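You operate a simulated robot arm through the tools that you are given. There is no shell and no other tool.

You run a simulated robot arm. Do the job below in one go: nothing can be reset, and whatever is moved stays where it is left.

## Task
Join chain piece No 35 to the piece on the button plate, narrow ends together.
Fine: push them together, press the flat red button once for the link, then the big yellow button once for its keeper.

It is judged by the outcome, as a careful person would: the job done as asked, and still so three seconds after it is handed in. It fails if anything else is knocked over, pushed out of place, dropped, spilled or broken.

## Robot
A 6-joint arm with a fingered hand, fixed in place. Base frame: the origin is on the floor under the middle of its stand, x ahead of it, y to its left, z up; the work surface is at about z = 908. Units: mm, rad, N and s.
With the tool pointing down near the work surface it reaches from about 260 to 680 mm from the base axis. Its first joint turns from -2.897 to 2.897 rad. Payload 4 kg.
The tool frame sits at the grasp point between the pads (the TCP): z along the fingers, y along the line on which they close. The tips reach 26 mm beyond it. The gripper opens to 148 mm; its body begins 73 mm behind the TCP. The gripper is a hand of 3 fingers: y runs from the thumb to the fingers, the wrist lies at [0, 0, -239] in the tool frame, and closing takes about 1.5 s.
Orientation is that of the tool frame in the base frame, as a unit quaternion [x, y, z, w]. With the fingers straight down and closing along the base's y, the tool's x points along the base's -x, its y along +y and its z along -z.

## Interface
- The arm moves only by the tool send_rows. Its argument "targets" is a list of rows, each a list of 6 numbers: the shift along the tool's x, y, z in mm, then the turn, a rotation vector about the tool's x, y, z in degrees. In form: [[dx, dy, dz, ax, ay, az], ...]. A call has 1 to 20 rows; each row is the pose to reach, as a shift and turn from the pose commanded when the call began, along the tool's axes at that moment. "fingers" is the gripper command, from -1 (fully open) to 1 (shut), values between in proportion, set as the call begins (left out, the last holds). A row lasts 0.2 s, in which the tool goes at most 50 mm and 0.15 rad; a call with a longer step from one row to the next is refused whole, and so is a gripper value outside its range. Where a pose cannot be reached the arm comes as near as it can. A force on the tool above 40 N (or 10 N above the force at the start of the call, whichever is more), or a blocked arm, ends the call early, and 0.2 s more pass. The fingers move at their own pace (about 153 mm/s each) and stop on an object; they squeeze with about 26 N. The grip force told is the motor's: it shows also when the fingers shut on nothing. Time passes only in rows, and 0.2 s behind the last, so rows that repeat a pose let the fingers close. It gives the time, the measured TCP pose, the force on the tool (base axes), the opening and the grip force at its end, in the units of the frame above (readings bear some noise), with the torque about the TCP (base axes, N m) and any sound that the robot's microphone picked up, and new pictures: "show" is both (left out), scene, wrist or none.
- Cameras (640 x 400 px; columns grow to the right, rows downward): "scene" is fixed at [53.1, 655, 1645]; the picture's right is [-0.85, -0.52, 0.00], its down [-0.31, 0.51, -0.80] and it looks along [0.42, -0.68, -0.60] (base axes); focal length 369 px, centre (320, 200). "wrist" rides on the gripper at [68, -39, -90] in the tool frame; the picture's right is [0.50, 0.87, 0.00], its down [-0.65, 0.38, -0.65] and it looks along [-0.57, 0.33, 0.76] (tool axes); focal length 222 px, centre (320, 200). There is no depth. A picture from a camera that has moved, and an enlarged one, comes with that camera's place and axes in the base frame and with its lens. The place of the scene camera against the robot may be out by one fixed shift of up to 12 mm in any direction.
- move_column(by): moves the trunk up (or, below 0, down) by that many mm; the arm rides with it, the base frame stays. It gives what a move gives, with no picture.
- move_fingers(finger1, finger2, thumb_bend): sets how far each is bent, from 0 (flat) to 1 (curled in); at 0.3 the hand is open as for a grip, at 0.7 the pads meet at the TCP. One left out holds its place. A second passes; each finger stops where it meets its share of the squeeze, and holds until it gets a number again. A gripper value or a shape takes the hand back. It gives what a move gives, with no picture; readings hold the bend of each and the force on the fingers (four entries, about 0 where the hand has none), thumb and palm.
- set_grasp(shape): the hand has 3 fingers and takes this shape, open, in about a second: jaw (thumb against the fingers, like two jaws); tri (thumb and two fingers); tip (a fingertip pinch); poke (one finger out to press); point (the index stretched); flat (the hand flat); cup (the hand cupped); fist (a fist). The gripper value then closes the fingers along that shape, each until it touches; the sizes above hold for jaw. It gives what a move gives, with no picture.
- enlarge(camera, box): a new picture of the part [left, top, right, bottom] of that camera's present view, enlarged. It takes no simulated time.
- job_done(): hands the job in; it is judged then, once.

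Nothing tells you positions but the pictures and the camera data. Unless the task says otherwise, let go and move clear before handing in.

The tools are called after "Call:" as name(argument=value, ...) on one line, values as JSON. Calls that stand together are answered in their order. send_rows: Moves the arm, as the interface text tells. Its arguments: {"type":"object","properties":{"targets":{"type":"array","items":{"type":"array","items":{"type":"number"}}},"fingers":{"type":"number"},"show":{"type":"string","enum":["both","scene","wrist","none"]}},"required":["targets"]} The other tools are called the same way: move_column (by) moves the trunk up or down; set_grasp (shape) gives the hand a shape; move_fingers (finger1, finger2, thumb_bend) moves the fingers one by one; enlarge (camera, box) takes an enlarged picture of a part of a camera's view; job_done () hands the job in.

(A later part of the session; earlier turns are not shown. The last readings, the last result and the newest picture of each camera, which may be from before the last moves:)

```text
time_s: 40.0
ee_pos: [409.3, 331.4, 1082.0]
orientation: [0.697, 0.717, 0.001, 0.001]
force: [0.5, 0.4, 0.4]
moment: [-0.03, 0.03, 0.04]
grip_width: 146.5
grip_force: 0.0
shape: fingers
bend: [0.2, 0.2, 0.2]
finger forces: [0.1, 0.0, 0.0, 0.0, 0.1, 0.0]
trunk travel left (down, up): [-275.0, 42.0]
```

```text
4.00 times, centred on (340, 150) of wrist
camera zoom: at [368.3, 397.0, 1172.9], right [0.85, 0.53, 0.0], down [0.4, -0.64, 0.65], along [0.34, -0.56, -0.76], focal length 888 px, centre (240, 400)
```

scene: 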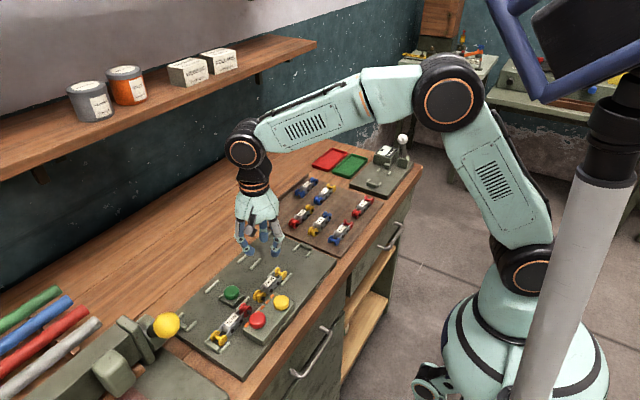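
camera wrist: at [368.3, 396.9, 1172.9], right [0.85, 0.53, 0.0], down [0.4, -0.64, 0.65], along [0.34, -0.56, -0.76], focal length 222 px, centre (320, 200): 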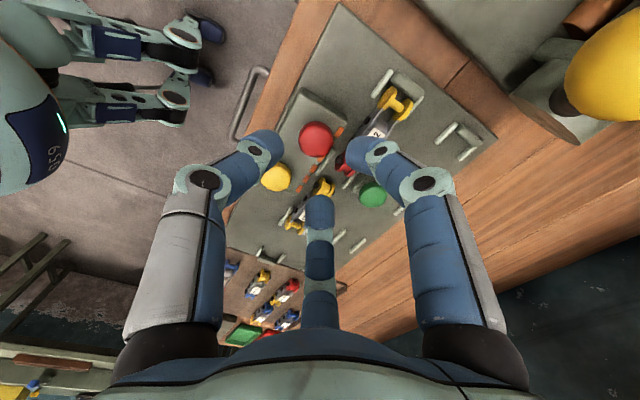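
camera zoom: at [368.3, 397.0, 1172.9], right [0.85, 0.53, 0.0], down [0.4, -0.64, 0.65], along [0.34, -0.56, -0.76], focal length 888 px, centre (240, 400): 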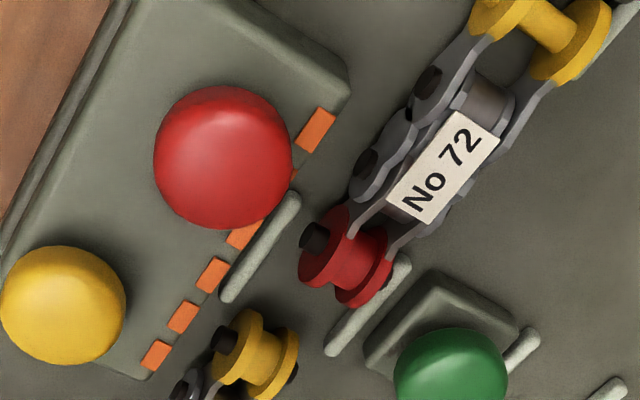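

From here No 72's red barrel is about 4 mm further +x than No 35's barrel, so I want to nudge No 35 sideways before pushing. First I'll check what the poke shape looks like, since I'll use it for pushing and pressing.

Call:
set_grasp(shape="poke")

Call:
send_rows(targets=[[0, 0, 0, 0, 0, 0], [0, 0, 0, 0, 0, 0]], show="both")

Call:
enlarge(camera="scene", box=[170, 170, 330, 330])

```text
time_s: 40.9
ee_pos: [409.8, 331.1, 1081.6]
orientation: [0.697, 0.717, 0.0, 0.001]
force: [-0.3, 1.0, -0.6]
moment: [0.0, -0.01, -0.02]
grip_width: 0.2
grip_force: 0.1
shape: poke
bend: [1.0, 1.0, 0.4]
finger forces: [0.1, 0.0, 0.0, 0.0, 0.0, 0.0]
trunk travel left (down, up): [-275.0, 42.0]
```

```text
time_s: 41.5
ee_pos: [410.9, 332.2, 1081.3]
orientation: [0.696, 0.718, 0.0, 0.0]
force: [0.8, 0.0, -0.2]
moment: [0.0, 0.0, -0.01]
grip_width: 0.0
grip_force: 0.1
shape: poke
bend: [1.0, 1.0, 0.4]
finger forces: [0.0, 0.1, 0.0, 0.0, 0.0, 0.1]
trunk travel left (down, up): [-275.0, 42.0]
camera wrist: at [368.3, 397.0, 1172.9], right [0.85, 0.53, 0.0], down [0.4, -0.64, 0.65], along [0.34, -0.56, -0.76], focal length 222 px, centre (320, 200)
```

scene: 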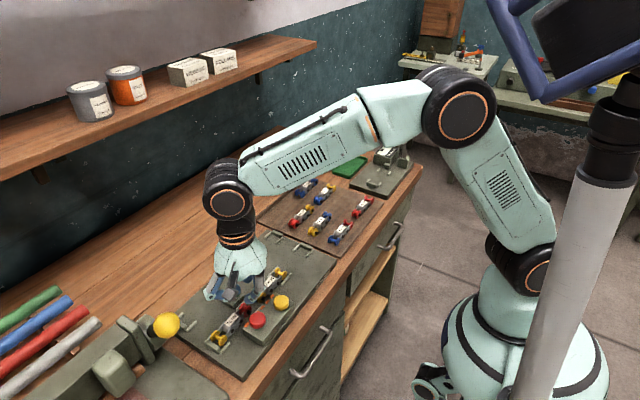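
wrist: 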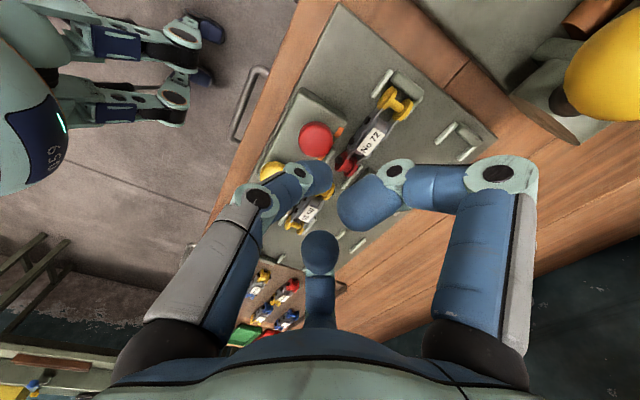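

```text
2.50 times, centred on (250, 250) of scene
camera zoom: at [53.1, 655.0, 1645.0], right [-0.85, -0.52, 0.0], down [-0.31, 0.51, -0.8], along [0.42, -0.68, -0.6], focal length 922 px, centre (495, 75)
```

zoom: 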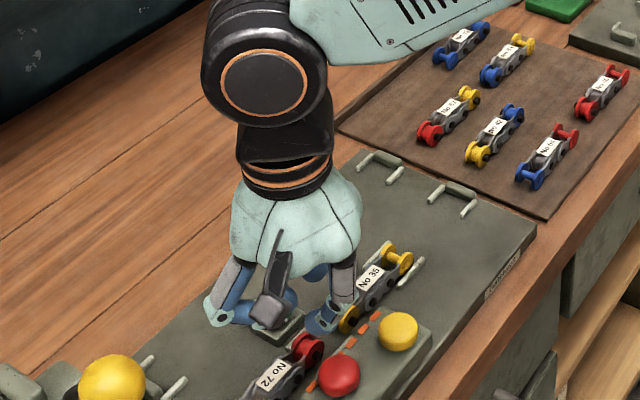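

Call:
enlarge(camera="wrist", box=[240, 120, 400, 280])

Call:
enlarge(camera="scene", box=[205, 255, 275, 315])

```text
2.50 times, centred on (320, 200) of wrist
camera zoom: at [368.3, 397.0, 1172.9], right [0.85, 0.53, 0.0], down [0.4, -0.64, 0.65], along [0.34, -0.56, -0.76], focal length 555 px, centre (320, 200)
```

zoom: 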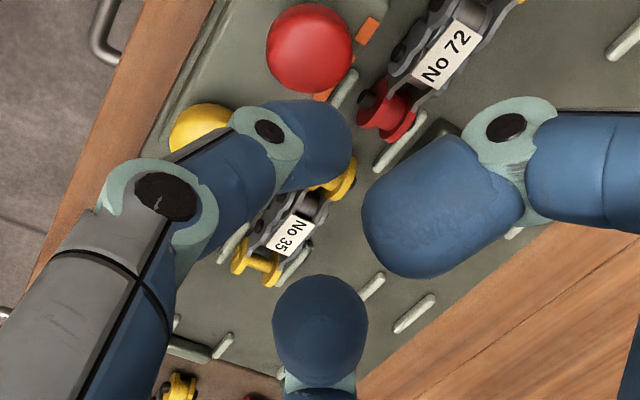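

```text
6.67 times, centred on (240, 285) of scene
camera zoom: at [53.1, 655.0, 1645.0], right [-0.85, -0.52, 0.0], down [-0.31, 0.51, -0.8], along [0.42, -0.68, -0.6], focal length 2459 px, centre (853, -367)
```

zoom: 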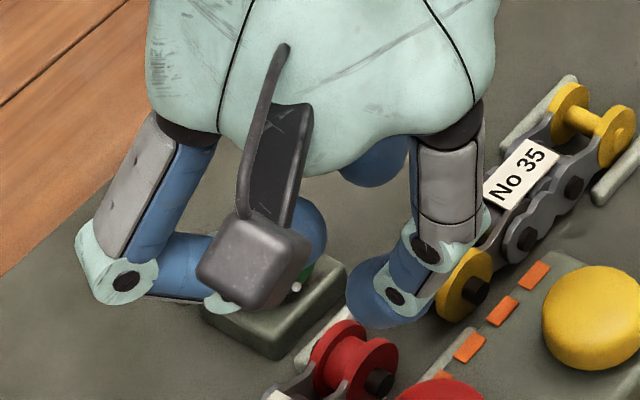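

The poke tip is the thumb: its ball sits almost under the TCP, about 18 mm below it, with the other fingers curled up well clear. I'll use it first to nudge No 35 about 4 mm in +x; moving above the spot beside the piece.

Call:
send_rows(targets=[[-34, 7, 5, 0, 0, 0], [-68, 14, 10, 0, 0, 0], [-102, 21, 16, 0, 0, 0], [-136, 27, 21, 0, 0, 0], [-136, 27, 50, 0, 0, 0], [-136, 27, 75, 0, 0, 0], [-136, 27, 75, 0, 0, 0]], show="both")

Call:
enlarge(camera="wrist", box=[220, 40, 420, 240])

Call:
enlarge(camera="scene", box=[215, 230, 315, 320])

```text
time_s: 43.1
ee_pos: [441.2, 196.6, 1008.8]
orientation: [0.696, 0.718, 0.0, 0.0]
force: [-0.6, 0.5, -0.3]
moment: [-0.01, -0.02, 0.03]
grip_width: 0.2
grip_force: 0.0
shape: poke
bend: [1.0, 1.0, 0.4]
finger forces: [0.0, 0.1, 0.0, 0.1, 0.0, 0.1]
trunk travel left (down, up): [-275.0, 42.0]
camera wrist: at [398.2, 262.2, 1098.3], right [0.85, 0.53, 0.0], down [0.4, -0.64, 0.65], along [0.34, -0.56, -0.76], focal length 222 px, centre (320, 200)
```

scene: 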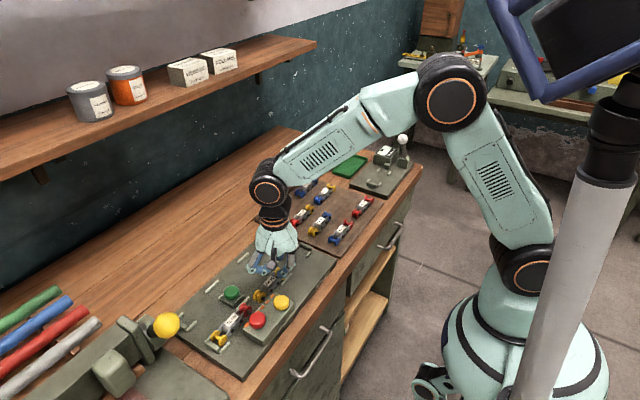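
wrist: 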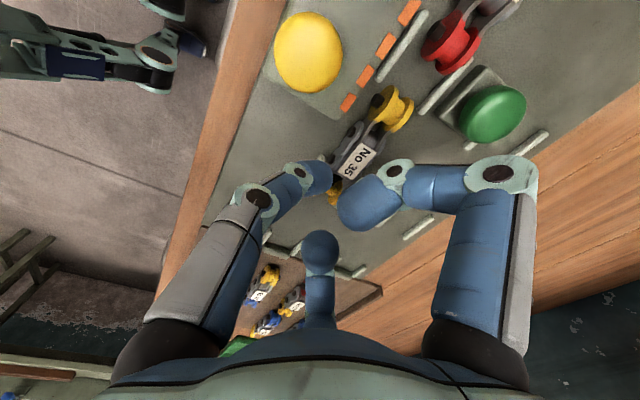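

```text
2.00 times, centred on (320, 140) of wrist
camera zoom: at [398.2, 262.2, 1098.3], right [0.85, 0.53, 0.0], down [0.4, -0.64, 0.65], along [0.34, -0.56, -0.76], focal length 444 px, centre (320, 320)
```

zoom: 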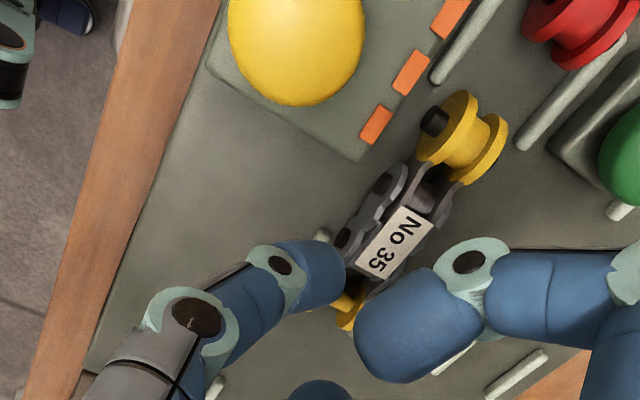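

```text
4.44 times, centred on (265, 275) of scene
camera zoom: at [53.1, 655.0, 1645.0], right [-0.85, -0.52, 0.0], down [-0.31, 0.51, -0.8], along [0.42, -0.68, -0.6], focal length 1639 px, centre (564, -133)
```

zoom: 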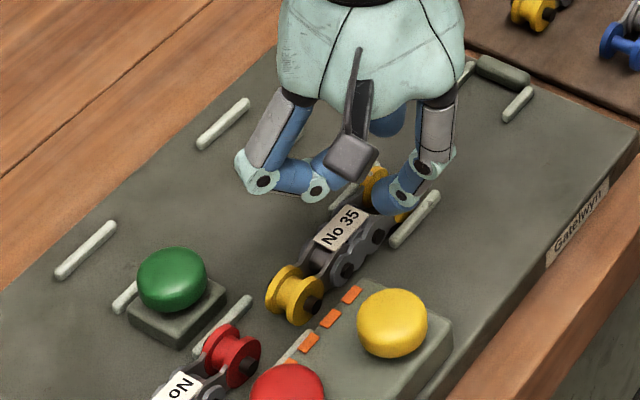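

The curled knuckles would come too near the chain's flanges at that height, so I'll use the proven open-cage pose instead: lower around the piece and nudge it with the thumb only.

Call:
send_rows(targets=[[0, 0, -15, 0, 0, 0], [2.8, 40.6, -30, 0, 0, 0], [2.8, 40.6, -30, 0, 0, 0]], show="none")

Call:
move_fingers(finger1=0.6, finger2=0.6, thumb_bend=0.5)

Call:
send_rows(targets=[[0, 0, 20, 0, 0, 0], [0, 0, 40, 0, 0, 0], [0, 0, 50, 0, 0, 0], [0, 0, 50, 0, 0, 0]], show="wrist")

Call:
enlarge(camera="wrist", box=[220, 40, 420, 260])

Call:
enlarge(camera="scene", box=[215, 230, 315, 320])

```text
time_s: 43.9
ee_pos: [479.7, 200.5, 1039.4]
orientation: [0.696, 0.718, 0.0, 0.0]
force: [-0.9, 0.2, 0.2]
moment: [-0.01, 0.0, -0.02]
grip_width: 0.2
grip_force: 0.0
shape: poke
bend: [1.0, 1.0, 0.4]
finger forces: [0.1, 0.0, 0.0, 0.0, 0.0, 0.0]
trunk travel left (down, up): [-275.0, 42.0]
```

```text
time_s: 44.9
ee_pos: [481.8, 201.2, 1038.5]
orientation: [0.696, 0.718, 0.0, -0.001]
force: [0.1, 0.9, 0.3]
moment: [0.02, 0.01, 0.0]
grip_width: 46.2
grip_force: 0.1
shape: fingers
bend: [0.6, 0.6, 0.5]
finger forces: [0.1, 0.0, 0.1, 0.0, 0.1, 0.0]
trunk travel left (down, up): [-275.0, 42.0]
```

```text
time_s: 45.9
ee_pos: [480.9, 200.8, 987.9]
orientation: [0.697, 0.718, 0.0, 0.0]
force: [0.1, -0.4, -0.3]
moment: [0.02, 0.01, -0.02]
grip_width: 46.2
grip_force: 0.0
shape: fingers
bend: [0.6, 0.6, 0.5]
finger forces: [0.0, 0.0, 0.0, 0.0, 0.1, 0.0]
trunk travel left (down, up): [-275.0, 42.0]
camera wrist: at [439.5, 266.1, 1078.5], right [0.85, 0.53, 0.0], down [0.4, -0.64, 0.65], along [0.34, -0.56, -0.76], focal length 222 px, centre (320, 200)
```

wrist: 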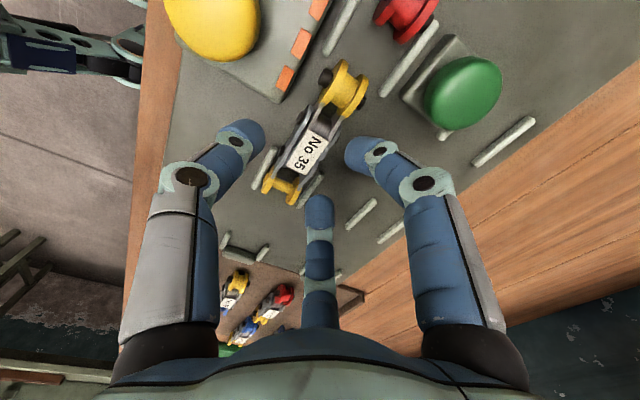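

```text
1.82 times, centred on (320, 150) of wrist
camera zoom: at [439.5, 266.1, 1078.5], right [0.85, 0.53, 0.0], down [0.4, -0.64, 0.65], along [0.34, -0.56, -0.76], focal length 404 px, centre (320, 291)
```

zoom: 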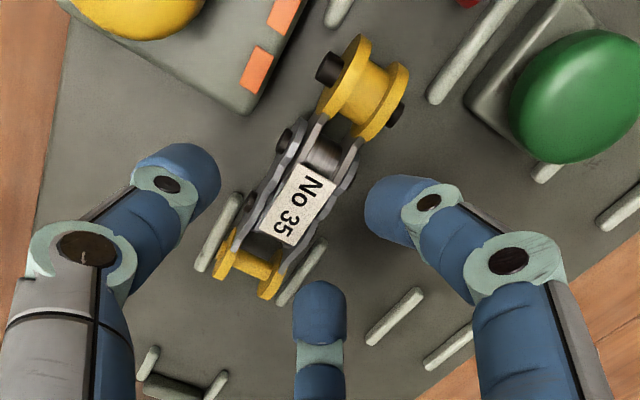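

```text
4.44 times, centred on (265, 275) of scene
camera zoom: at [53.1, 655.0, 1645.0], right [-0.85, -0.52, 0.0], down [-0.31, 0.51, -0.8], along [0.42, -0.68, -0.6], focal length 1639 px, centre (564, -133)
```

zoom: 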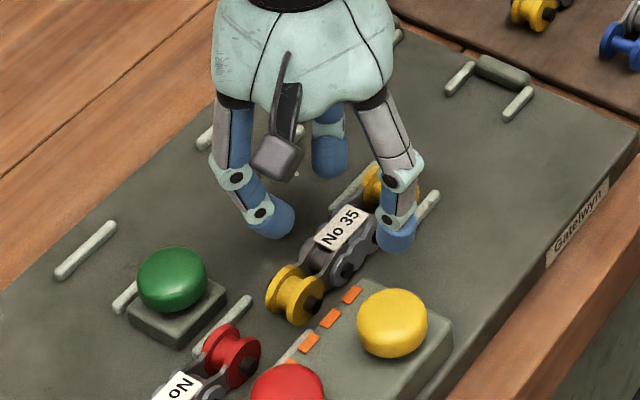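

Call:
send_rows(targets=[[0, 0.5, 8, 0, 0, 0], [0, 0.5, 16, 0, 0, 0], [0, 0.5, 22, 0, 0, 0], [0, 0.5, 24, 0, 0, 0], [0, 0.5, 24, 0, 0, 0]], show="none")

Call:
move_fingers(thumb_bend=0.58)

Call:
enlarge(camera="wrist", box=[220, 40, 420, 260])

```text
time_s: 47.1
ee_pos: [480.6, 200.3, 963.3]
orientation: [0.697, 0.717, 0.0, 0.001]
force: [0.8, -0.8, 0.9]
moment: [0.02, 0.03, 0.04]
grip_width: 46.5
grip_force: 0.1
shape: fingers
bend: [0.6, 0.6, 0.5]
finger forces: [0.2, 0.0, 0.0, 0.0, 0.0, 0.1]
trunk travel left (down, up): [-275.0, 42.0]
```

```text
time_s: 48.1
ee_pos: [481.7, 201.4, 963.7]
orientation: [0.696, 0.718, 0.0, 0.0]
force: [-0.5, -0.3, 0.3]
moment: [-0.01, 0.03, -0.02]
grip_width: 35.3
grip_force: 0.0
shape: fingers
bend: [0.6, 0.6, 0.57]
finger forces: [0.4, 0.0, 0.0, 0.0, 0.4, 0.1]
trunk travel left (down, up): [-275.0, 42.0]
```

```text
1.82 times, centred on (320, 150) of wrist
camera zoom: at [439.6, 266.4, 1054.4], right [0.85, 0.53, 0.0], down [0.4, -0.64, 0.65], along [0.34, -0.56, -0.76], focal length 404 px, centre (320, 291)
```

zoom: 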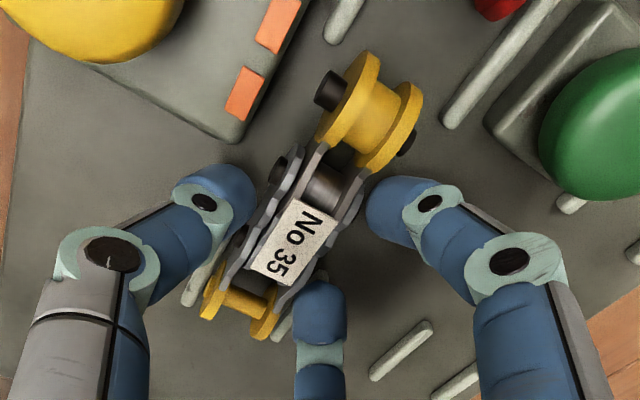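

Call:
move_fingers(thumb_bend=0.61)

Call:
enlarge(camera="wrist", box=[220, 40, 420, 260])

```text
time_s: 49.1
ee_pos: [481.5, 201.2, 963.2]
orientation: [0.696, 0.718, 0.0, 0.001]
force: [0.8, 0.2, 0.1]
moment: [0.02, 0.0, 0.03]
grip_width: 33.8
grip_force: 2.7
shape: fingers
bend: [0.6, 0.6, 0.59]
finger forces: [1.3, 1.2, 0.0, 0.1, 2.9, 0.0]
trunk travel left (down, up): [-275.0, 42.0]
```

```text
1.82 times, centred on (320, 150) of wrist
camera zoom: at [439.6, 266.4, 1054.4], right [0.85, 0.53, 0.0], down [0.4, -0.64, 0.65], along [0.34, -0.56, -0.76], focal length 404 px, centre (320, 291)
```

zoom: 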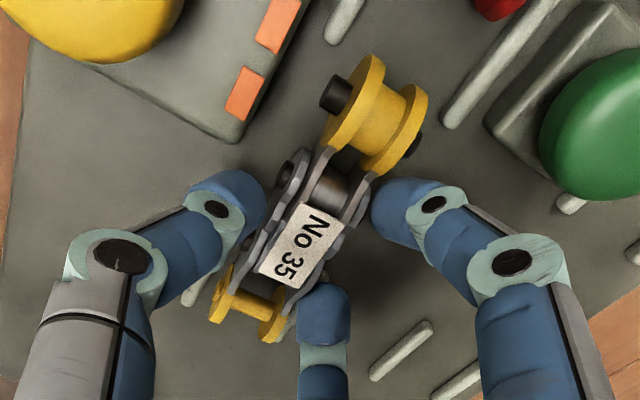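

The piece has moved about 2 mm. I'll ease the fingers out a little and bring the thumb a bit further.

Call:
move_fingers(finger1=0.575, finger2=0.575, thumb_bend=0.61)

Call:
enlarge(camera="wrist", box=[220, 40, 420, 260])

```text
time_s: 50.1
ee_pos: [480.9, 200.9, 964.0]
orientation: [0.697, 0.717, 0.0, 0.0]
force: [-0.4, 0.7, 0.4]
moment: [0.01, 0.01, -0.01]
grip_width: 36.1
grip_force: 1.2
shape: fingers
bend: [0.57, 0.57, 0.6]
finger forces: [0.7, 0.7, 0.0, 0.0, 1.8, 0.0]
trunk travel left (down, up): [-275.0, 42.0]
```

```text
1.82 times, centred on (320, 150) of wrist
camera zoom: at [439.6, 266.4, 1054.4], right [0.85, 0.53, 0.0], down [0.4, -0.64, 0.65], along [0.34, -0.56, -0.76], focal length 404 px, centre (320, 291)
```

zoom: 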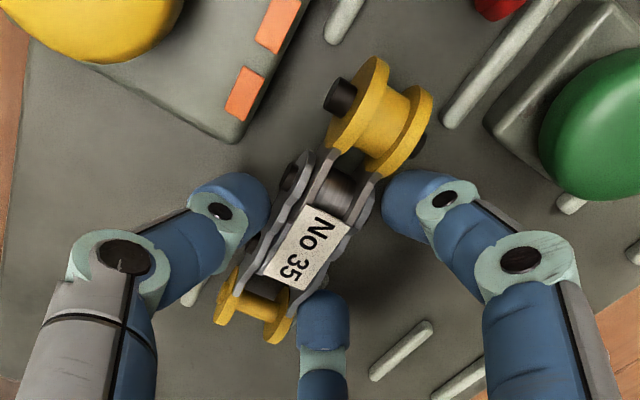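

No 35 now lies at x≈474, within about 2 mm of No 72's line. Backing the thumb off first, then the fingers, and lifting.

Call:
move_fingers(thumb_bend=0.56)

Call:
move_fingers(finger1=0.555, finger2=0.555)

Call:
send_rows(targets=[[0, 0.5, -5, 0, 0, 0], [0, 0.5, -12, 0, 0, 0], [0, 0.5, -35, 0, 0, 0], [0, 0, -80, 0, 0, 0], [0, 0, -80, 0, 0, 0]], show="wrist")

Call:
enlarge(camera="wrist", box=[220, 0, 420, 220])

Call:
enlarge(camera="scene", box=[205, 240, 305, 330])

```text
time_s: 51.1
ee_pos: [481.3, 201.1, 963.8]
orientation: [0.696, 0.718, 0.0, 0.0]
force: [1.2, 0.6, -1.1]
moment: [0.0, 0.0, 0.0]
grip_width: 40.8
grip_force: 0.3
shape: fingers
bend: [0.57, 0.57, 0.56]
finger forces: [0.4, 0.4, 0.0, 0.0, 0.1, 0.0]
trunk travel left (down, up): [-275.0, 42.0]
```

```text
time_s: 52.1
ee_pos: [481.9, 200.7, 963.5]
orientation: [0.697, 0.717, 0.0, 0.0]
force: [-1.1, 0.6, -0.5]
moment: [0.01, 0.01, -0.01]
grip_width: 43.5
grip_force: 0.0
shape: fingers
bend: [0.55, 0.55, 0.56]
finger forces: [0.1, 0.1, 0.1, 0.0, 0.0, 0.0]
trunk travel left (down, up): [-275.0, 42.0]
```

```text
time_s: 53.3
ee_pos: [480.7, 201.0, 1045.1]
orientation: [0.696, 0.718, -0.001, 0.0]
force: [0.0, -0.1, -0.5]
moment: [-0.01, 0.03, -0.01]
grip_width: 43.6
grip_force: 0.1
shape: fingers
bend: [0.55, 0.55, 0.56]
finger forces: [0.0, 0.1, 0.1, 0.0, 0.1, 0.0]
trunk travel left (down, up): [-275.0, 42.0]
camera wrist: at [439.9, 266.5, 1135.3], right [0.85, 0.53, 0.0], down [0.4, -0.64, 0.65], along [0.34, -0.56, -0.76], focal length 222 px, centre (320, 200)
```

wrist: 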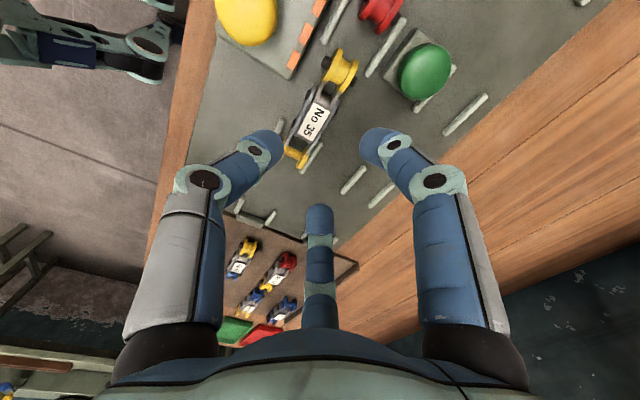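

```text
1.82 times, centred on (320, 110) of wrist
camera zoom: at [439.9, 266.5, 1135.3], right [0.85, 0.53, 0.0], down [0.4, -0.64, 0.65], along [0.34, -0.56, -0.76], focal length 404 px, centre (320, 364)
```

zoom: 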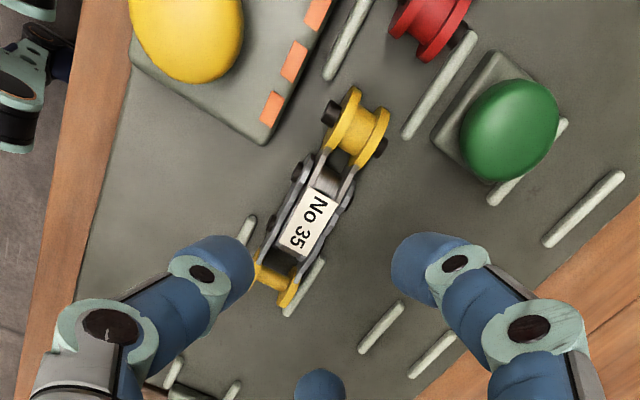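

```text
4.44 times, centred on (255, 285) of scene
camera zoom: at [53.1, 655.0, 1645.0], right [-0.85, -0.52, 0.0], down [-0.31, 0.51, -0.8], along [0.42, -0.68, -0.6], focal length 1639 px, centre (609, -178)
```

zoom: 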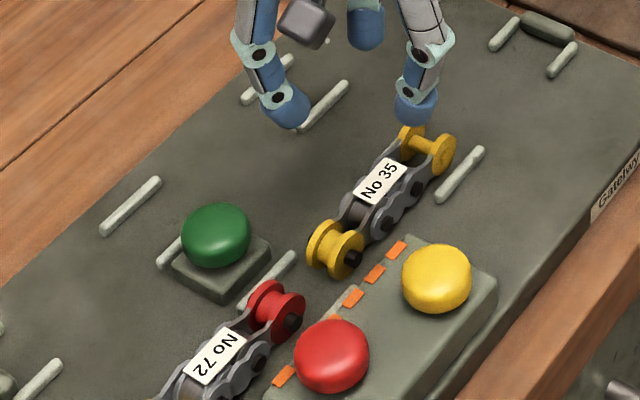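

No 35 is aligned. I'll form the poke shape and turn the hand back so that the poking thumb comes from behind (-y), above the clear part of the lane behind the piece.

Call:
set_grasp(shape="poke")

Call:
send_rows(targets=[[-7, -1, 0, 0, 0, -8.04], [-14, -2, 0, 0, 0, -16.07], [-21, -3, 0, 0, 0, -24.11], [-28, -4, 0, 0, 0, -32.15], [-35, -5, 0, 0, 0, -40.18], [-42, -6, 0, 0, 0, -48.22], [-49, -7, 0, 0, 0, -56.25], [-56, -8, 0, 0, 0, -64.29], [-63, -8.8, 0, 0, 0, -72.33], [-70.8, -8.8, 0, 0, 0, -80.36], [-70.8, -8.8, 0, 0, 0, -88.4], [-70.8, -8.8, 0, 0, 0, -88.4]], show="both")

Call:
enlarge(camera="wrist", box=[220, 60, 440, 280])

Call:
enlarge(camera="scene", box=[205, 200, 325, 310])

```text
time_s: 54.2
ee_pos: [481.2, 202.1, 1043.6]
orientation: [0.697, 0.717, 0.001, -0.001]
force: [0.5, -0.5, -0.3]
moment: [-0.02, 0.02, 0.03]
grip_width: 0.2
grip_force: 0.1
shape: poke
bend: [1.0, 1.0, 0.4]
finger forces: [0.1, 0.0, 0.1, 0.0, 0.1, 0.0]
trunk travel left (down, up): [-275.0, 42.0]
```

```text
time_s: 56.8
ee_pos: [474.6, 129.4, 1044.0]
orientation: [-0.002, 1.0, 0.0, 0.0]
force: [-0.4, -0.8, -0.9]
moment: [0.0, -0.03, 0.04]
grip_width: 0.0
grip_force: 0.0
shape: poke
bend: [1.0, 1.0, 0.4]
finger forces: [0.1, 0.0, 0.1, 0.0, 0.1, 0.1]
trunk travel left (down, up): [-275.0, 42.0]
camera wrist: at [406.8, 89.5, 1134.3], right [-0.5, 0.86, 0.0], down [0.65, 0.38, 0.65], along [0.57, 0.33, -0.76], focal length 222 px, centre (320, 200)
```

scene: 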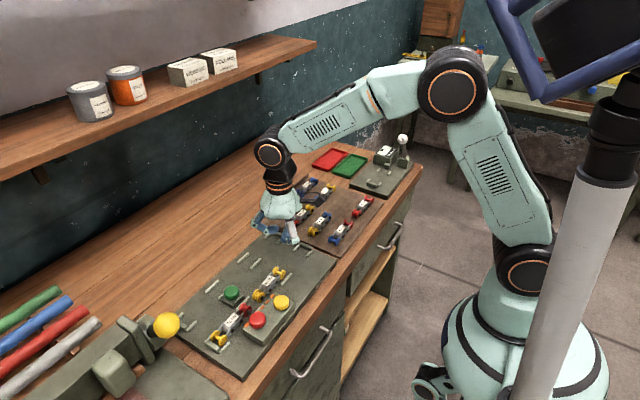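
wrist: 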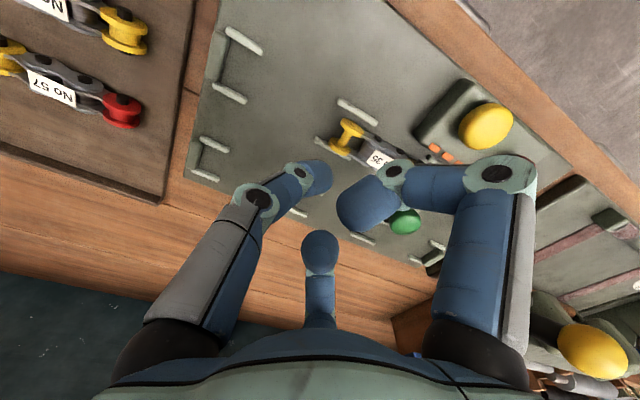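

```text
1.82 times, centred on (330, 170) of wrist
camera zoom: at [406.8, 89.5, 1134.3], right [-0.5, 0.86, 0.0], down [0.65, 0.38, 0.65], along [0.57, 0.33, -0.76], focal length 404 px, centre (302, 254)
```

zoom: 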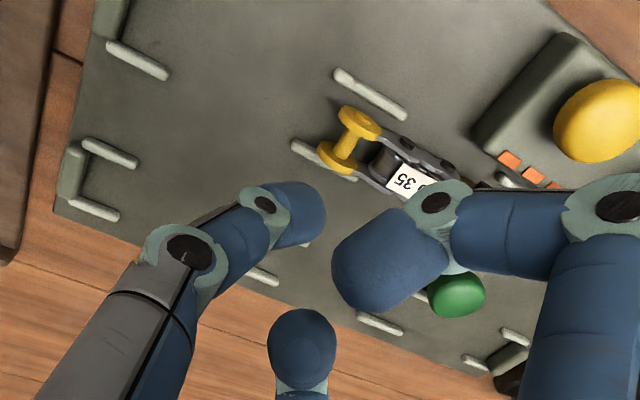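

```text
3.64 times, centred on (265, 255) of scene
camera zoom: at [53.1, 655.0, 1645.0], right [-0.85, -0.52, 0.0], down [-0.31, 0.51, -0.8], along [0.42, -0.68, -0.6], focal length 1341 px, centre (520, 0)
```

zoom: 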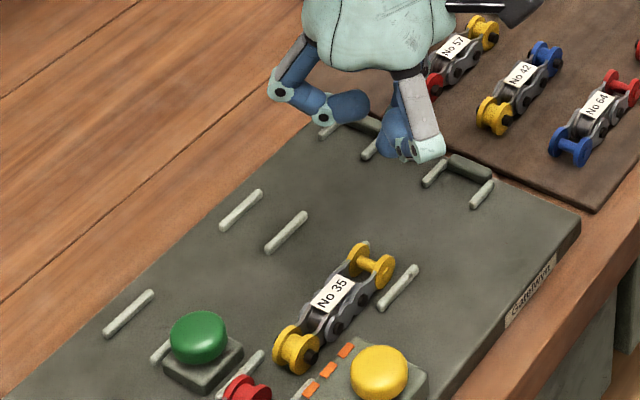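

The tip is lined up behind No 35's wide end (spool at about (475, 156)). Lowering into the lane behind it.

Call:
send_rows(targets=[[0, 0, 30, 0, 0, 0], [0, 0, 60, 0, 0, 0], [0, 0, 78, 0, 0, 0], [0, 0, 85, 0, 0, 0], [0, 0, 87, 0, 0, 0], [0, 0, 87, 0, 0, 0]], show="both")

Call:
enlarge(camera="wrist", box=[220, 60, 440, 280])

Call:
enlarge(camera="scene", box=[205, 220, 305, 310])

```text
time_s: 58.2
ee_pos: [474.2, 128.8, 955.7]
orientation: [0.0, 1.0, 0.0, 0.0]
force: [-0.8, 0.4, -0.2]
moment: [-0.01, -0.02, 0.0]
grip_width: 0.0
grip_force: 0.1
shape: poke
bend: [1.0, 1.0, 0.4]
finger forces: [0.0, 0.1, 0.1, 0.0, 0.0, 0.1]
trunk travel left (down, up): [-275.0, 42.0]
camera wrist: at [406.0, 89.5, 1047.4], right [-0.5, 0.86, 0.0], down [0.65, 0.38, 0.65], along [0.57, 0.33, -0.76], focal length 222 px, centre (320, 200)
```

scene: 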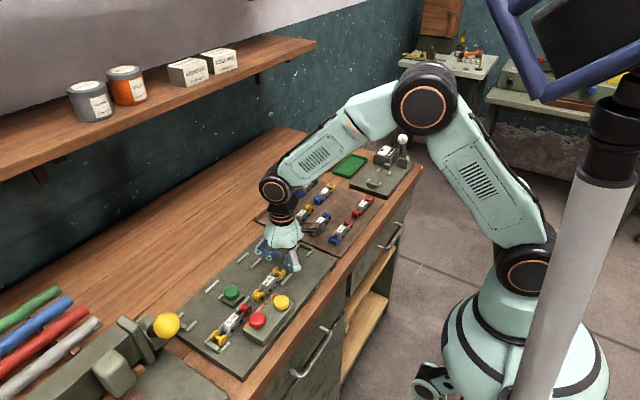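
wrist: 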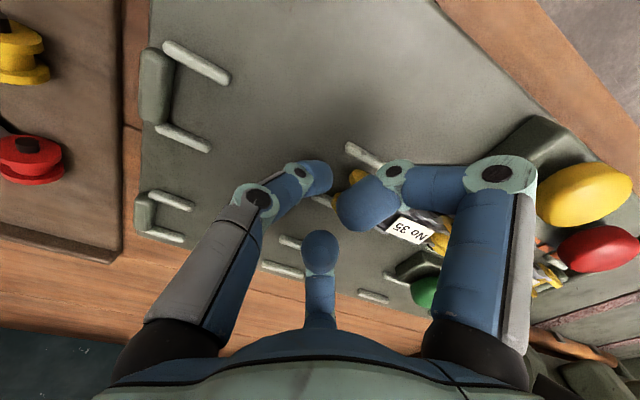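

```text
1.82 times, centred on (330, 170) of wrist
camera zoom: at [406.0, 89.5, 1047.4], right [-0.5, 0.86, 0.0], down [0.65, 0.38, 0.65], along [0.57, 0.33, -0.76], focal length 404 px, centre (302, 254)
```

zoom: 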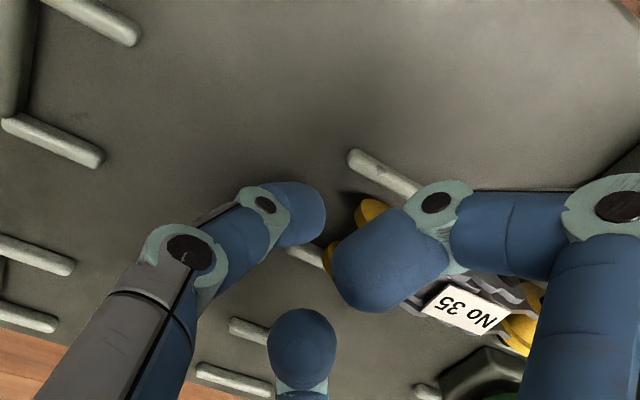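

```text
4.44 times, centred on (255, 265) of scene
camera zoom: at [53.1, 655.0, 1645.0], right [-0.85, -0.52, 0.0], down [-0.31, 0.51, -0.8], along [0.42, -0.68, -0.6], focal length 1639 px, centre (609, -89)
```

zoom: 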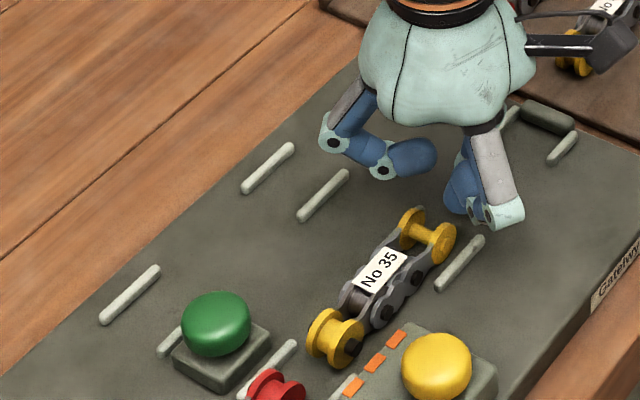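

Clear, no contact. Now I'll push forward slowly in small steps and watch the force.

Call:
send_rows(targets=[[0, 4, 0, 0, 0, 0], [0, 8, 0, 0, 0, 0], [0, 12, 0, 0, 0, 0], [0, 16, 0, 0, 0, 0], [0, 20, 0, 0, 0, 0], [0, 20, 0, 0, 0, 0]], show="wrist")

Call:
enlarge(camera="scene", box=[195, 240, 295, 330])

```text
time_s: 59.6
ee_pos: [475.0, 148.5, 956.2]
orientation: [-0.002, 1.0, 0.0, 0.0]
force: [0.3, -0.1, -0.3]
moment: [0.0, 0.02, 0.03]
grip_width: 0.1
grip_force: 0.0
shape: poke
bend: [1.0, 1.0, 0.4]
finger forces: [0.0, 0.0, 0.1, 0.0, 0.5, 0.0]
trunk travel left (down, up): [-275.0, 42.0]
camera wrist: at [406.3, 110.2, 1047.3], right [-0.5, 0.86, 0.0], down [0.65, 0.38, 0.65], along [0.57, 0.33, -0.76], focal length 222 px, centre (320, 200)
```

wrist: 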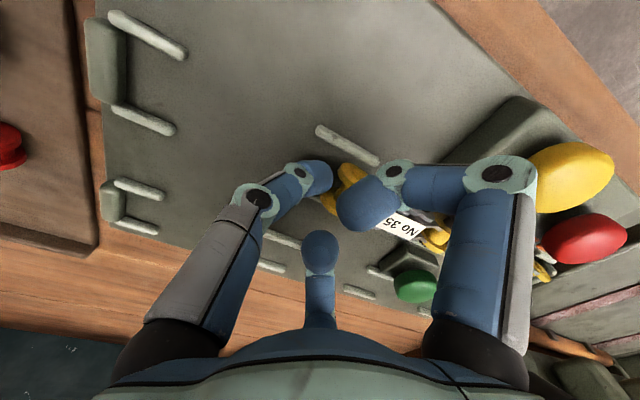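

```text
4.44 times, centred on (245, 285) of scene
camera zoom: at [53.1, 655.0, 1645.0], right [-0.85, -0.52, 0.0], down [-0.31, 0.51, -0.8], along [0.42, -0.68, -0.6], focal length 1639 px, centre (653, -178)
```

zoom: 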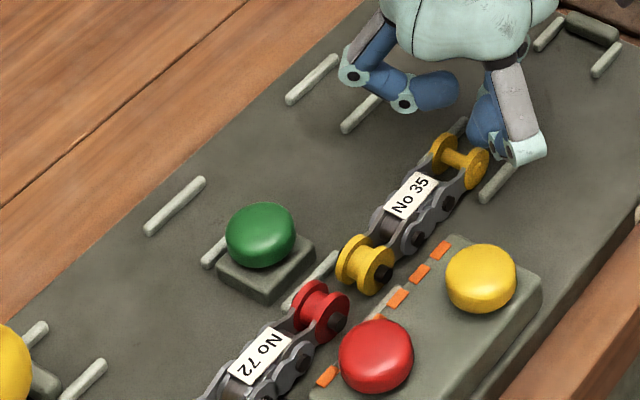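

The piece is sliding forward along the lane. I'll keep pushing in smaller steps.

Call:
send_rows(targets=[[0, 2, 0, 0, 0, 0], [0, 4, 0, 0, 0, 0], [0, 6, 0, 0, 0, 0], [0, 8, 0, 0, 0, 0], [0, 8, 0, 0, 0, 0]], show="none")

Call:
enlarge(camera="scene", box=[205, 260, 285, 330])

```text
time_s: 60.8
ee_pos: [474.4, 157.1, 955.7]
orientation: [-0.001, 1.0, 0.0, 0.0]
force: [-0.7, -2.0, -0.1]
moment: [-0.04, 0.03, -0.01]
grip_width: 0.0
grip_force: 0.1
shape: poke
bend: [1.0, 1.0, 0.4]
finger forces: [0.1, 0.1, 0.0, 0.1, 0.9, 0.0]
trunk travel left (down, up): [-275.0, 42.0]
```

```text
5.71 times, centred on (245, 295) of scene
camera zoom: at [53.1, 655.0, 1645.0], right [-0.85, -0.52, 0.0], down [-0.31, 0.51, -0.8], along [0.42, -0.68, -0.6], focal length 2108 px, centre (749, -343)
```

zoom: 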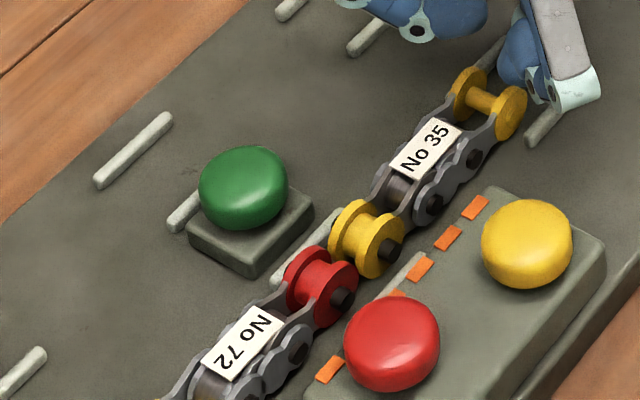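

The barrels have nearly met. A few more millimetres, watching for the force to rise.

Call:
send_rows(targets=[[0, 1, 0, 0, 0, 0], [0, 2, 0, 0, 0, 0], [0, 3, 0, 0, 0, 0], [0, 3, 0, 0, 0, 0]], show="none")

Call:
enlarge(camera="scene", box=[205, 260, 285, 330])

```text
time_s: 61.8
ee_pos: [474.6, 160.5, 956.5]
orientation: [-0.002, 1.0, 0.0, -0.001]
force: [0.1, -2.0, -0.6]
moment: [0.0, -0.03, -0.01]
grip_width: 0.1
grip_force: 0.1
shape: poke
bend: [1.0, 1.0, 0.4]
finger forces: [0.0, 0.0, 0.1, 0.0, 1.7, 0.1]
trunk travel left (down, up): [-275.0, 42.0]
```

```text
5.71 times, centred on (245, 295) of scene
camera zoom: at [53.1, 655.0, 1645.0], right [-0.85, -0.52, 0.0], down [-0.31, 0.51, -0.8], along [0.42, -0.68, -0.6], focal length 2108 px, centre (749, -343)
```

zoom: 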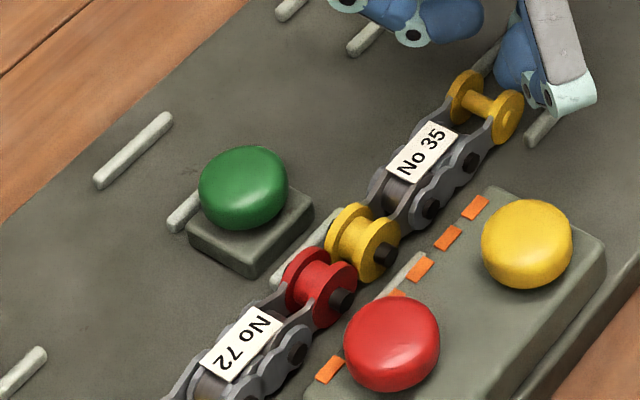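

They touch, and No 72 is moving slightly towards its end stop. I'll push on until it seats against the stop.

Call:
send_rows(targets=[[0, 1, 0, 0, 0, 0], [0, 2, 0, 0, 0, 0], [0, 3, 0, 0, 0, 0], [0, 3, 0, 0, 0, 0]], show="none")

Call:
enlarge(camera="scene", box=[195, 270, 285, 350])

```text
time_s: 62.8
ee_pos: [474.5, 162.2, 957.3]
orientation: [-0.001, 1.0, 0.0, 0.001]
force: [0.2, -10.9, 0.2]
moment: [-0.22, 0.02, -0.01]
grip_width: 0.0
grip_force: 0.0
shape: poke
bend: [1.0, 1.0, 0.39]
finger forces: [0.1, 0.0, 0.0, 0.0, 10.2, 0.1]
trunk travel left (down, up): [-275.0, 42.0]
```

```text
5.00 times, centred on (240, 310) of scene
camera zoom: at [53.1, 655.0, 1645.0], right [-0.85, -0.52, 0.0], down [-0.31, 0.51, -0.8], along [0.42, -0.68, -0.6], focal length 1844 px, centre (720, -350)
```

zoom: 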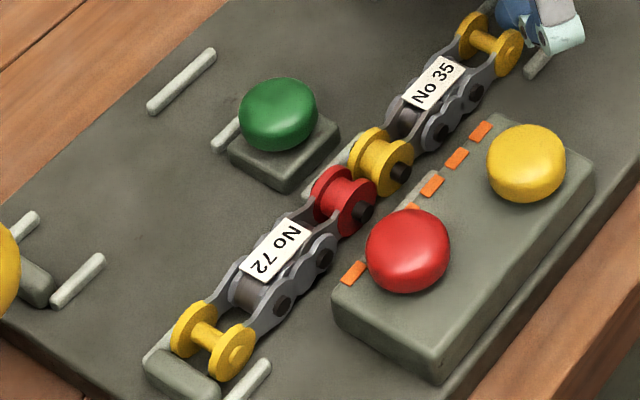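

No 72 is seated on its stop and No 35 is tight against it (about 11 N). I'll back the finger off and rise to look at the joint and the buttons.

Call:
send_rows(targets=[[0, -6, 0, 0, 0, 0], [0, -14, 0, 0, 0, 0], [0, -22, 0, 0, 0, 0], [0, -22, -30, 0, 0, 0], [0, -22, -70, 0, 0, 0], [0, -22, -110, 0, 0, 0]], show="none")

Call:
send_rows(targets=[[40, 0, 0, 0, 0, 0], [80, 5, 0, 0, 0, 0], [120, 10, -20, 0, 0, 0], [150, 20, -40, 0, 0, 0], [150, 20, -40, 0, 0, 0]], show="both")

Call:
enlarge(camera="scene", box=[195, 270, 285, 350])

```text
time_s: 64.2
ee_pos: [473.8, 141.5, 1066.5]
orientation: [-0.003, 1.0, 0.0, 0.0]
force: [-0.4, 0.3, 0.0]
moment: [0.02, -0.01, -0.02]
grip_width: 0.0
grip_force: 0.1
shape: poke
bend: [1.0, 1.0, 0.4]
finger forces: [0.0, 0.0, 0.0, 0.1, 0.0, 0.1]
trunk travel left (down, up): [-275.0, 42.0]
```

```text
time_s: 65.4
ee_pos: [323.8, 161.0, 1107.2]
orientation: [-0.001, 1.0, 0.0, 0.0]
force: [0.3, -1.0, 0.3]
moment: [0.01, 0.0, -0.01]
grip_width: 0.0
grip_force: 0.1
shape: poke
bend: [1.0, 1.0, 0.4]
finger forces: [0.0, 0.1, 0.1, 0.0, 0.0, 0.0]
trunk travel left (down, up): [-275.0, 42.0]
camera wrist: at [256.3, 121.3, 1197.2], right [-0.5, 0.86, 0.0], down [0.65, 0.38, 0.65], along [0.57, 0.33, -0.76], focal length 222 px, centre (320, 200)
```

scene: 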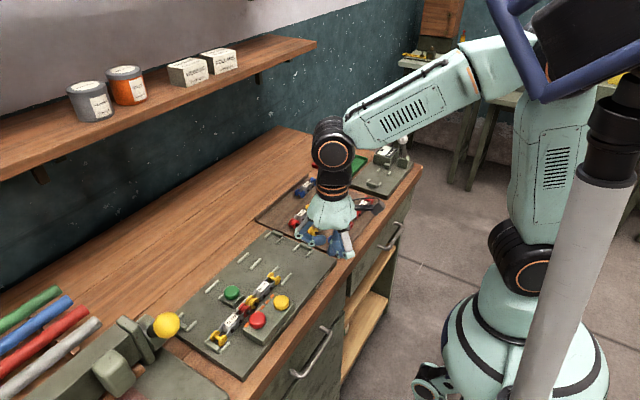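
wrist: 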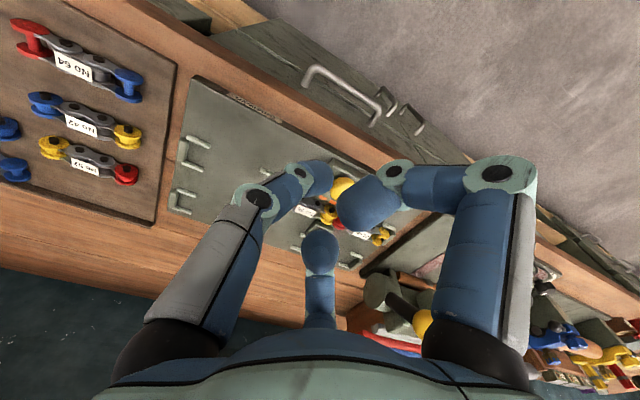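

```text
5.00 times, centred on (240, 310) of scene
camera zoom: at [53.1, 655.0, 1645.0], right [-0.85, -0.52, 0.0], down [-0.31, 0.51, -0.8], along [0.42, -0.68, -0.6], focal length 1844 px, centre (720, -350)
```

zoom: 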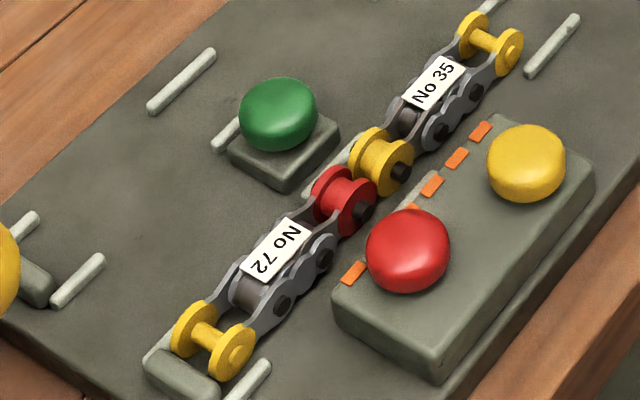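

Both pieces sit tight and in line: "No 35" narrow end to "No 72" narrow end. Combining my views, the red button is at about (418, 306) and the yellow at about (402, 243), both with tops near z≈968. I'll move the poke tip above the red one.

Call:
send_rows(targets=[[-19, 30, 5, 0, 0, 0], [-38, 60, 15, 0, 0, 0], [-57, 90, 30, 0, 0, 0], [-76, 120, 50, 0, 0, 0], [-94, 149, 72, 0, 0, 0], [-94, 149, 72, 0, 0, 0]], show="both")

Call:
enlarge(camera="wrist", box=[240, 120, 400, 280])

Call:
enlarge(camera="scene", box=[195, 240, 315, 350])

```text
time_s: 66.8
ee_pos: [418.2, 310.2, 1034.2]
orientation: [-0.002, 1.0, -0.001, 0.002]
force: [-0.7, 0.2, 0.3]
moment: [0.02, 0.01, -0.02]
grip_width: 0.2
grip_force: 0.0
shape: poke
bend: [1.0, 1.0, 0.4]
finger forces: [0.1, 0.1, 0.0, 0.0, 0.0, 0.1]
trunk travel left (down, up): [-275.0, 42.0]
camera wrist: at [350.0, 269.8, 1125.2], right [-0.5, 0.86, 0.0], down [0.65, 0.38, 0.65], along [0.57, 0.33, -0.76], focal length 222 px, centre (320, 200)
```

scene: 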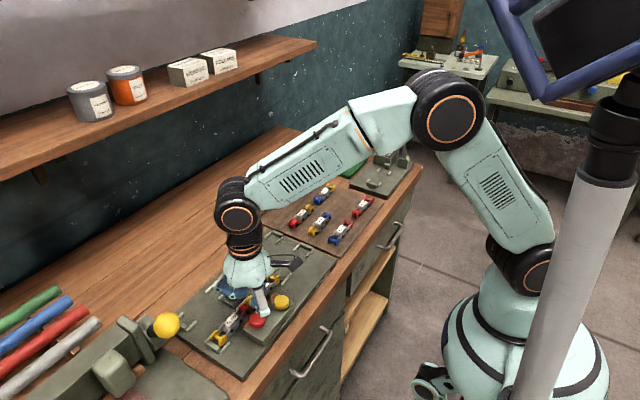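
wrist: 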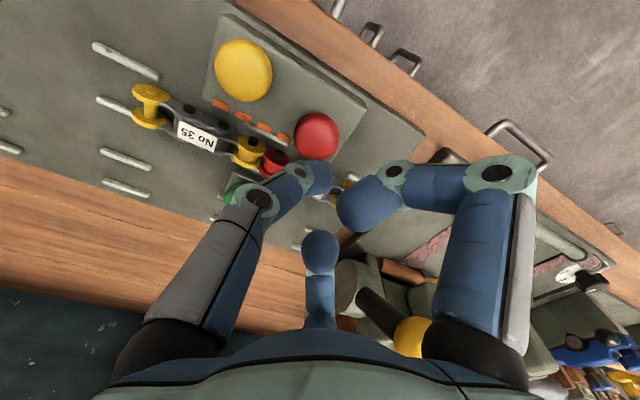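

```text
2.50 times, centred on (320, 200) of wrist
camera zoom: at [350.0, 269.8, 1125.2], right [-0.5, 0.86, 0.0], down [0.65, 0.38, 0.65], along [0.57, 0.33, -0.76], focal length 555 px, centre (320, 200)
```

zoom: 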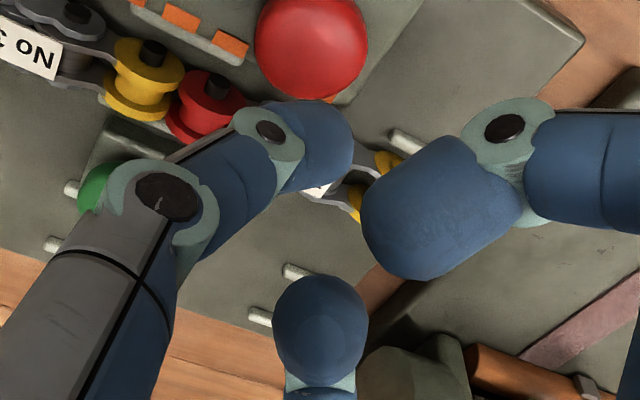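

```text
3.64 times, centred on (255, 295) of scene
camera zoom: at [53.1, 655.0, 1645.0], right [-0.85, -0.52, 0.0], down [-0.31, 0.51, -0.8], along [0.42, -0.68, -0.6], focal length 1341 px, centre (556, -146)
```

zoom: 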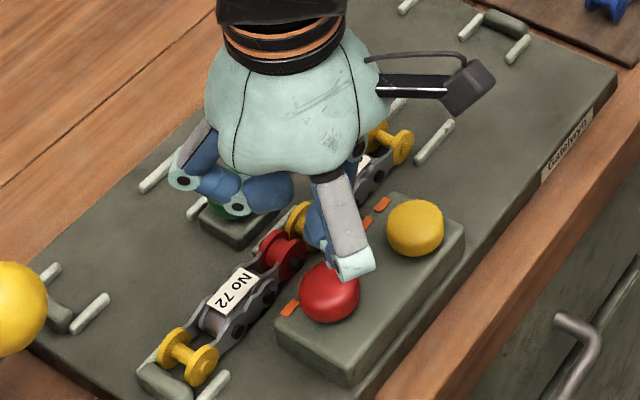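

The tip is right above the red button's centre (419, 306). Lowering to just above it first.

Call:
send_rows(targets=[[-0.5, 0, 10, 0, 0, 0], [-0.5, 0, 20, 0, 0, 0], [-0.5, 0, 26, 0, 0, 0], [-0.5, 0, 26, 0, 0, 0]], show="wrist")

Call:
enlarge(camera="scene", box=[195, 240, 315, 350])

Call:
enlarge(camera="wrist", box=[240, 120, 400, 280])

```text
time_s: 67.8
ee_pos: [418.6, 309.4, 1008.4]
orientation: [-0.001, 1.0, 0.0, 0.0]
force: [0.2, 0.6, -0.3]
moment: [-0.01, -0.03, -0.04]
grip_width: 0.1
grip_force: 0.0
shape: poke
bend: [1.0, 1.0, 0.4]
finger forces: [0.0, 0.0, 0.0, 0.0, 0.0, 0.0]
trunk travel left (down, up): [-275.0, 42.0]
camera wrist: at [350.6, 270.4, 1098.7], right [-0.5, 0.86, 0.0], down [0.65, 0.38, 0.65], along [0.57, 0.33, -0.76], focal length 222 px, centre (320, 200)
```

wrist: 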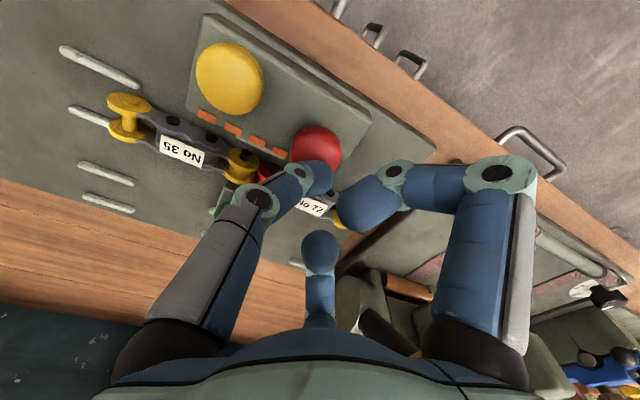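

```text
3.64 times, centred on (255, 295) of scene
camera zoom: at [53.1, 655.0, 1645.0], right [-0.85, -0.52, 0.0], down [-0.31, 0.51, -0.8], along [0.42, -0.68, -0.6], focal length 1341 px, centre (556, -146)
```

zoom: 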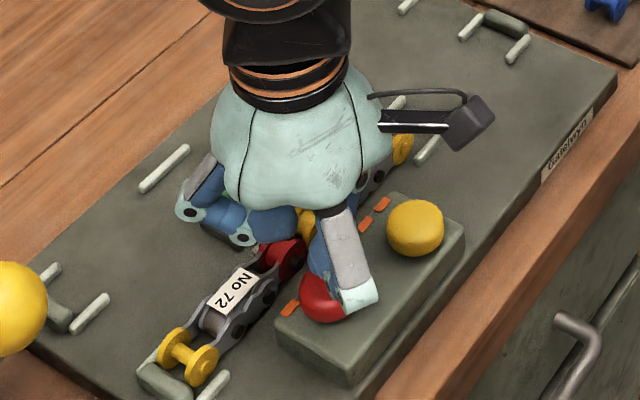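

```text
2.50 times, centred on (320, 200) of wrist
camera zoom: at [350.6, 270.4, 1098.7], right [-0.5, 0.86, 0.0], down [0.65, 0.38, 0.65], along [0.57, 0.33, -0.76], focal length 555 px, centre (320, 200)
```

zoom: 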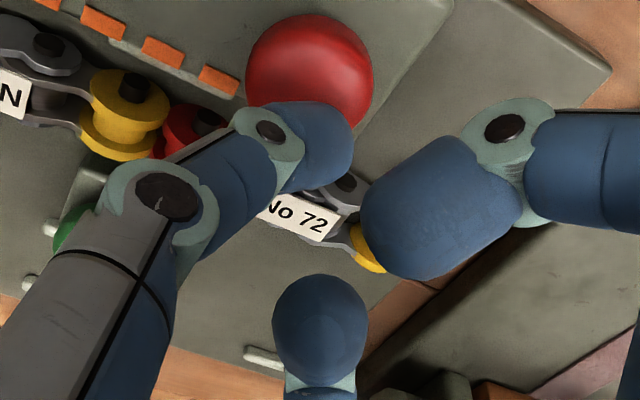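

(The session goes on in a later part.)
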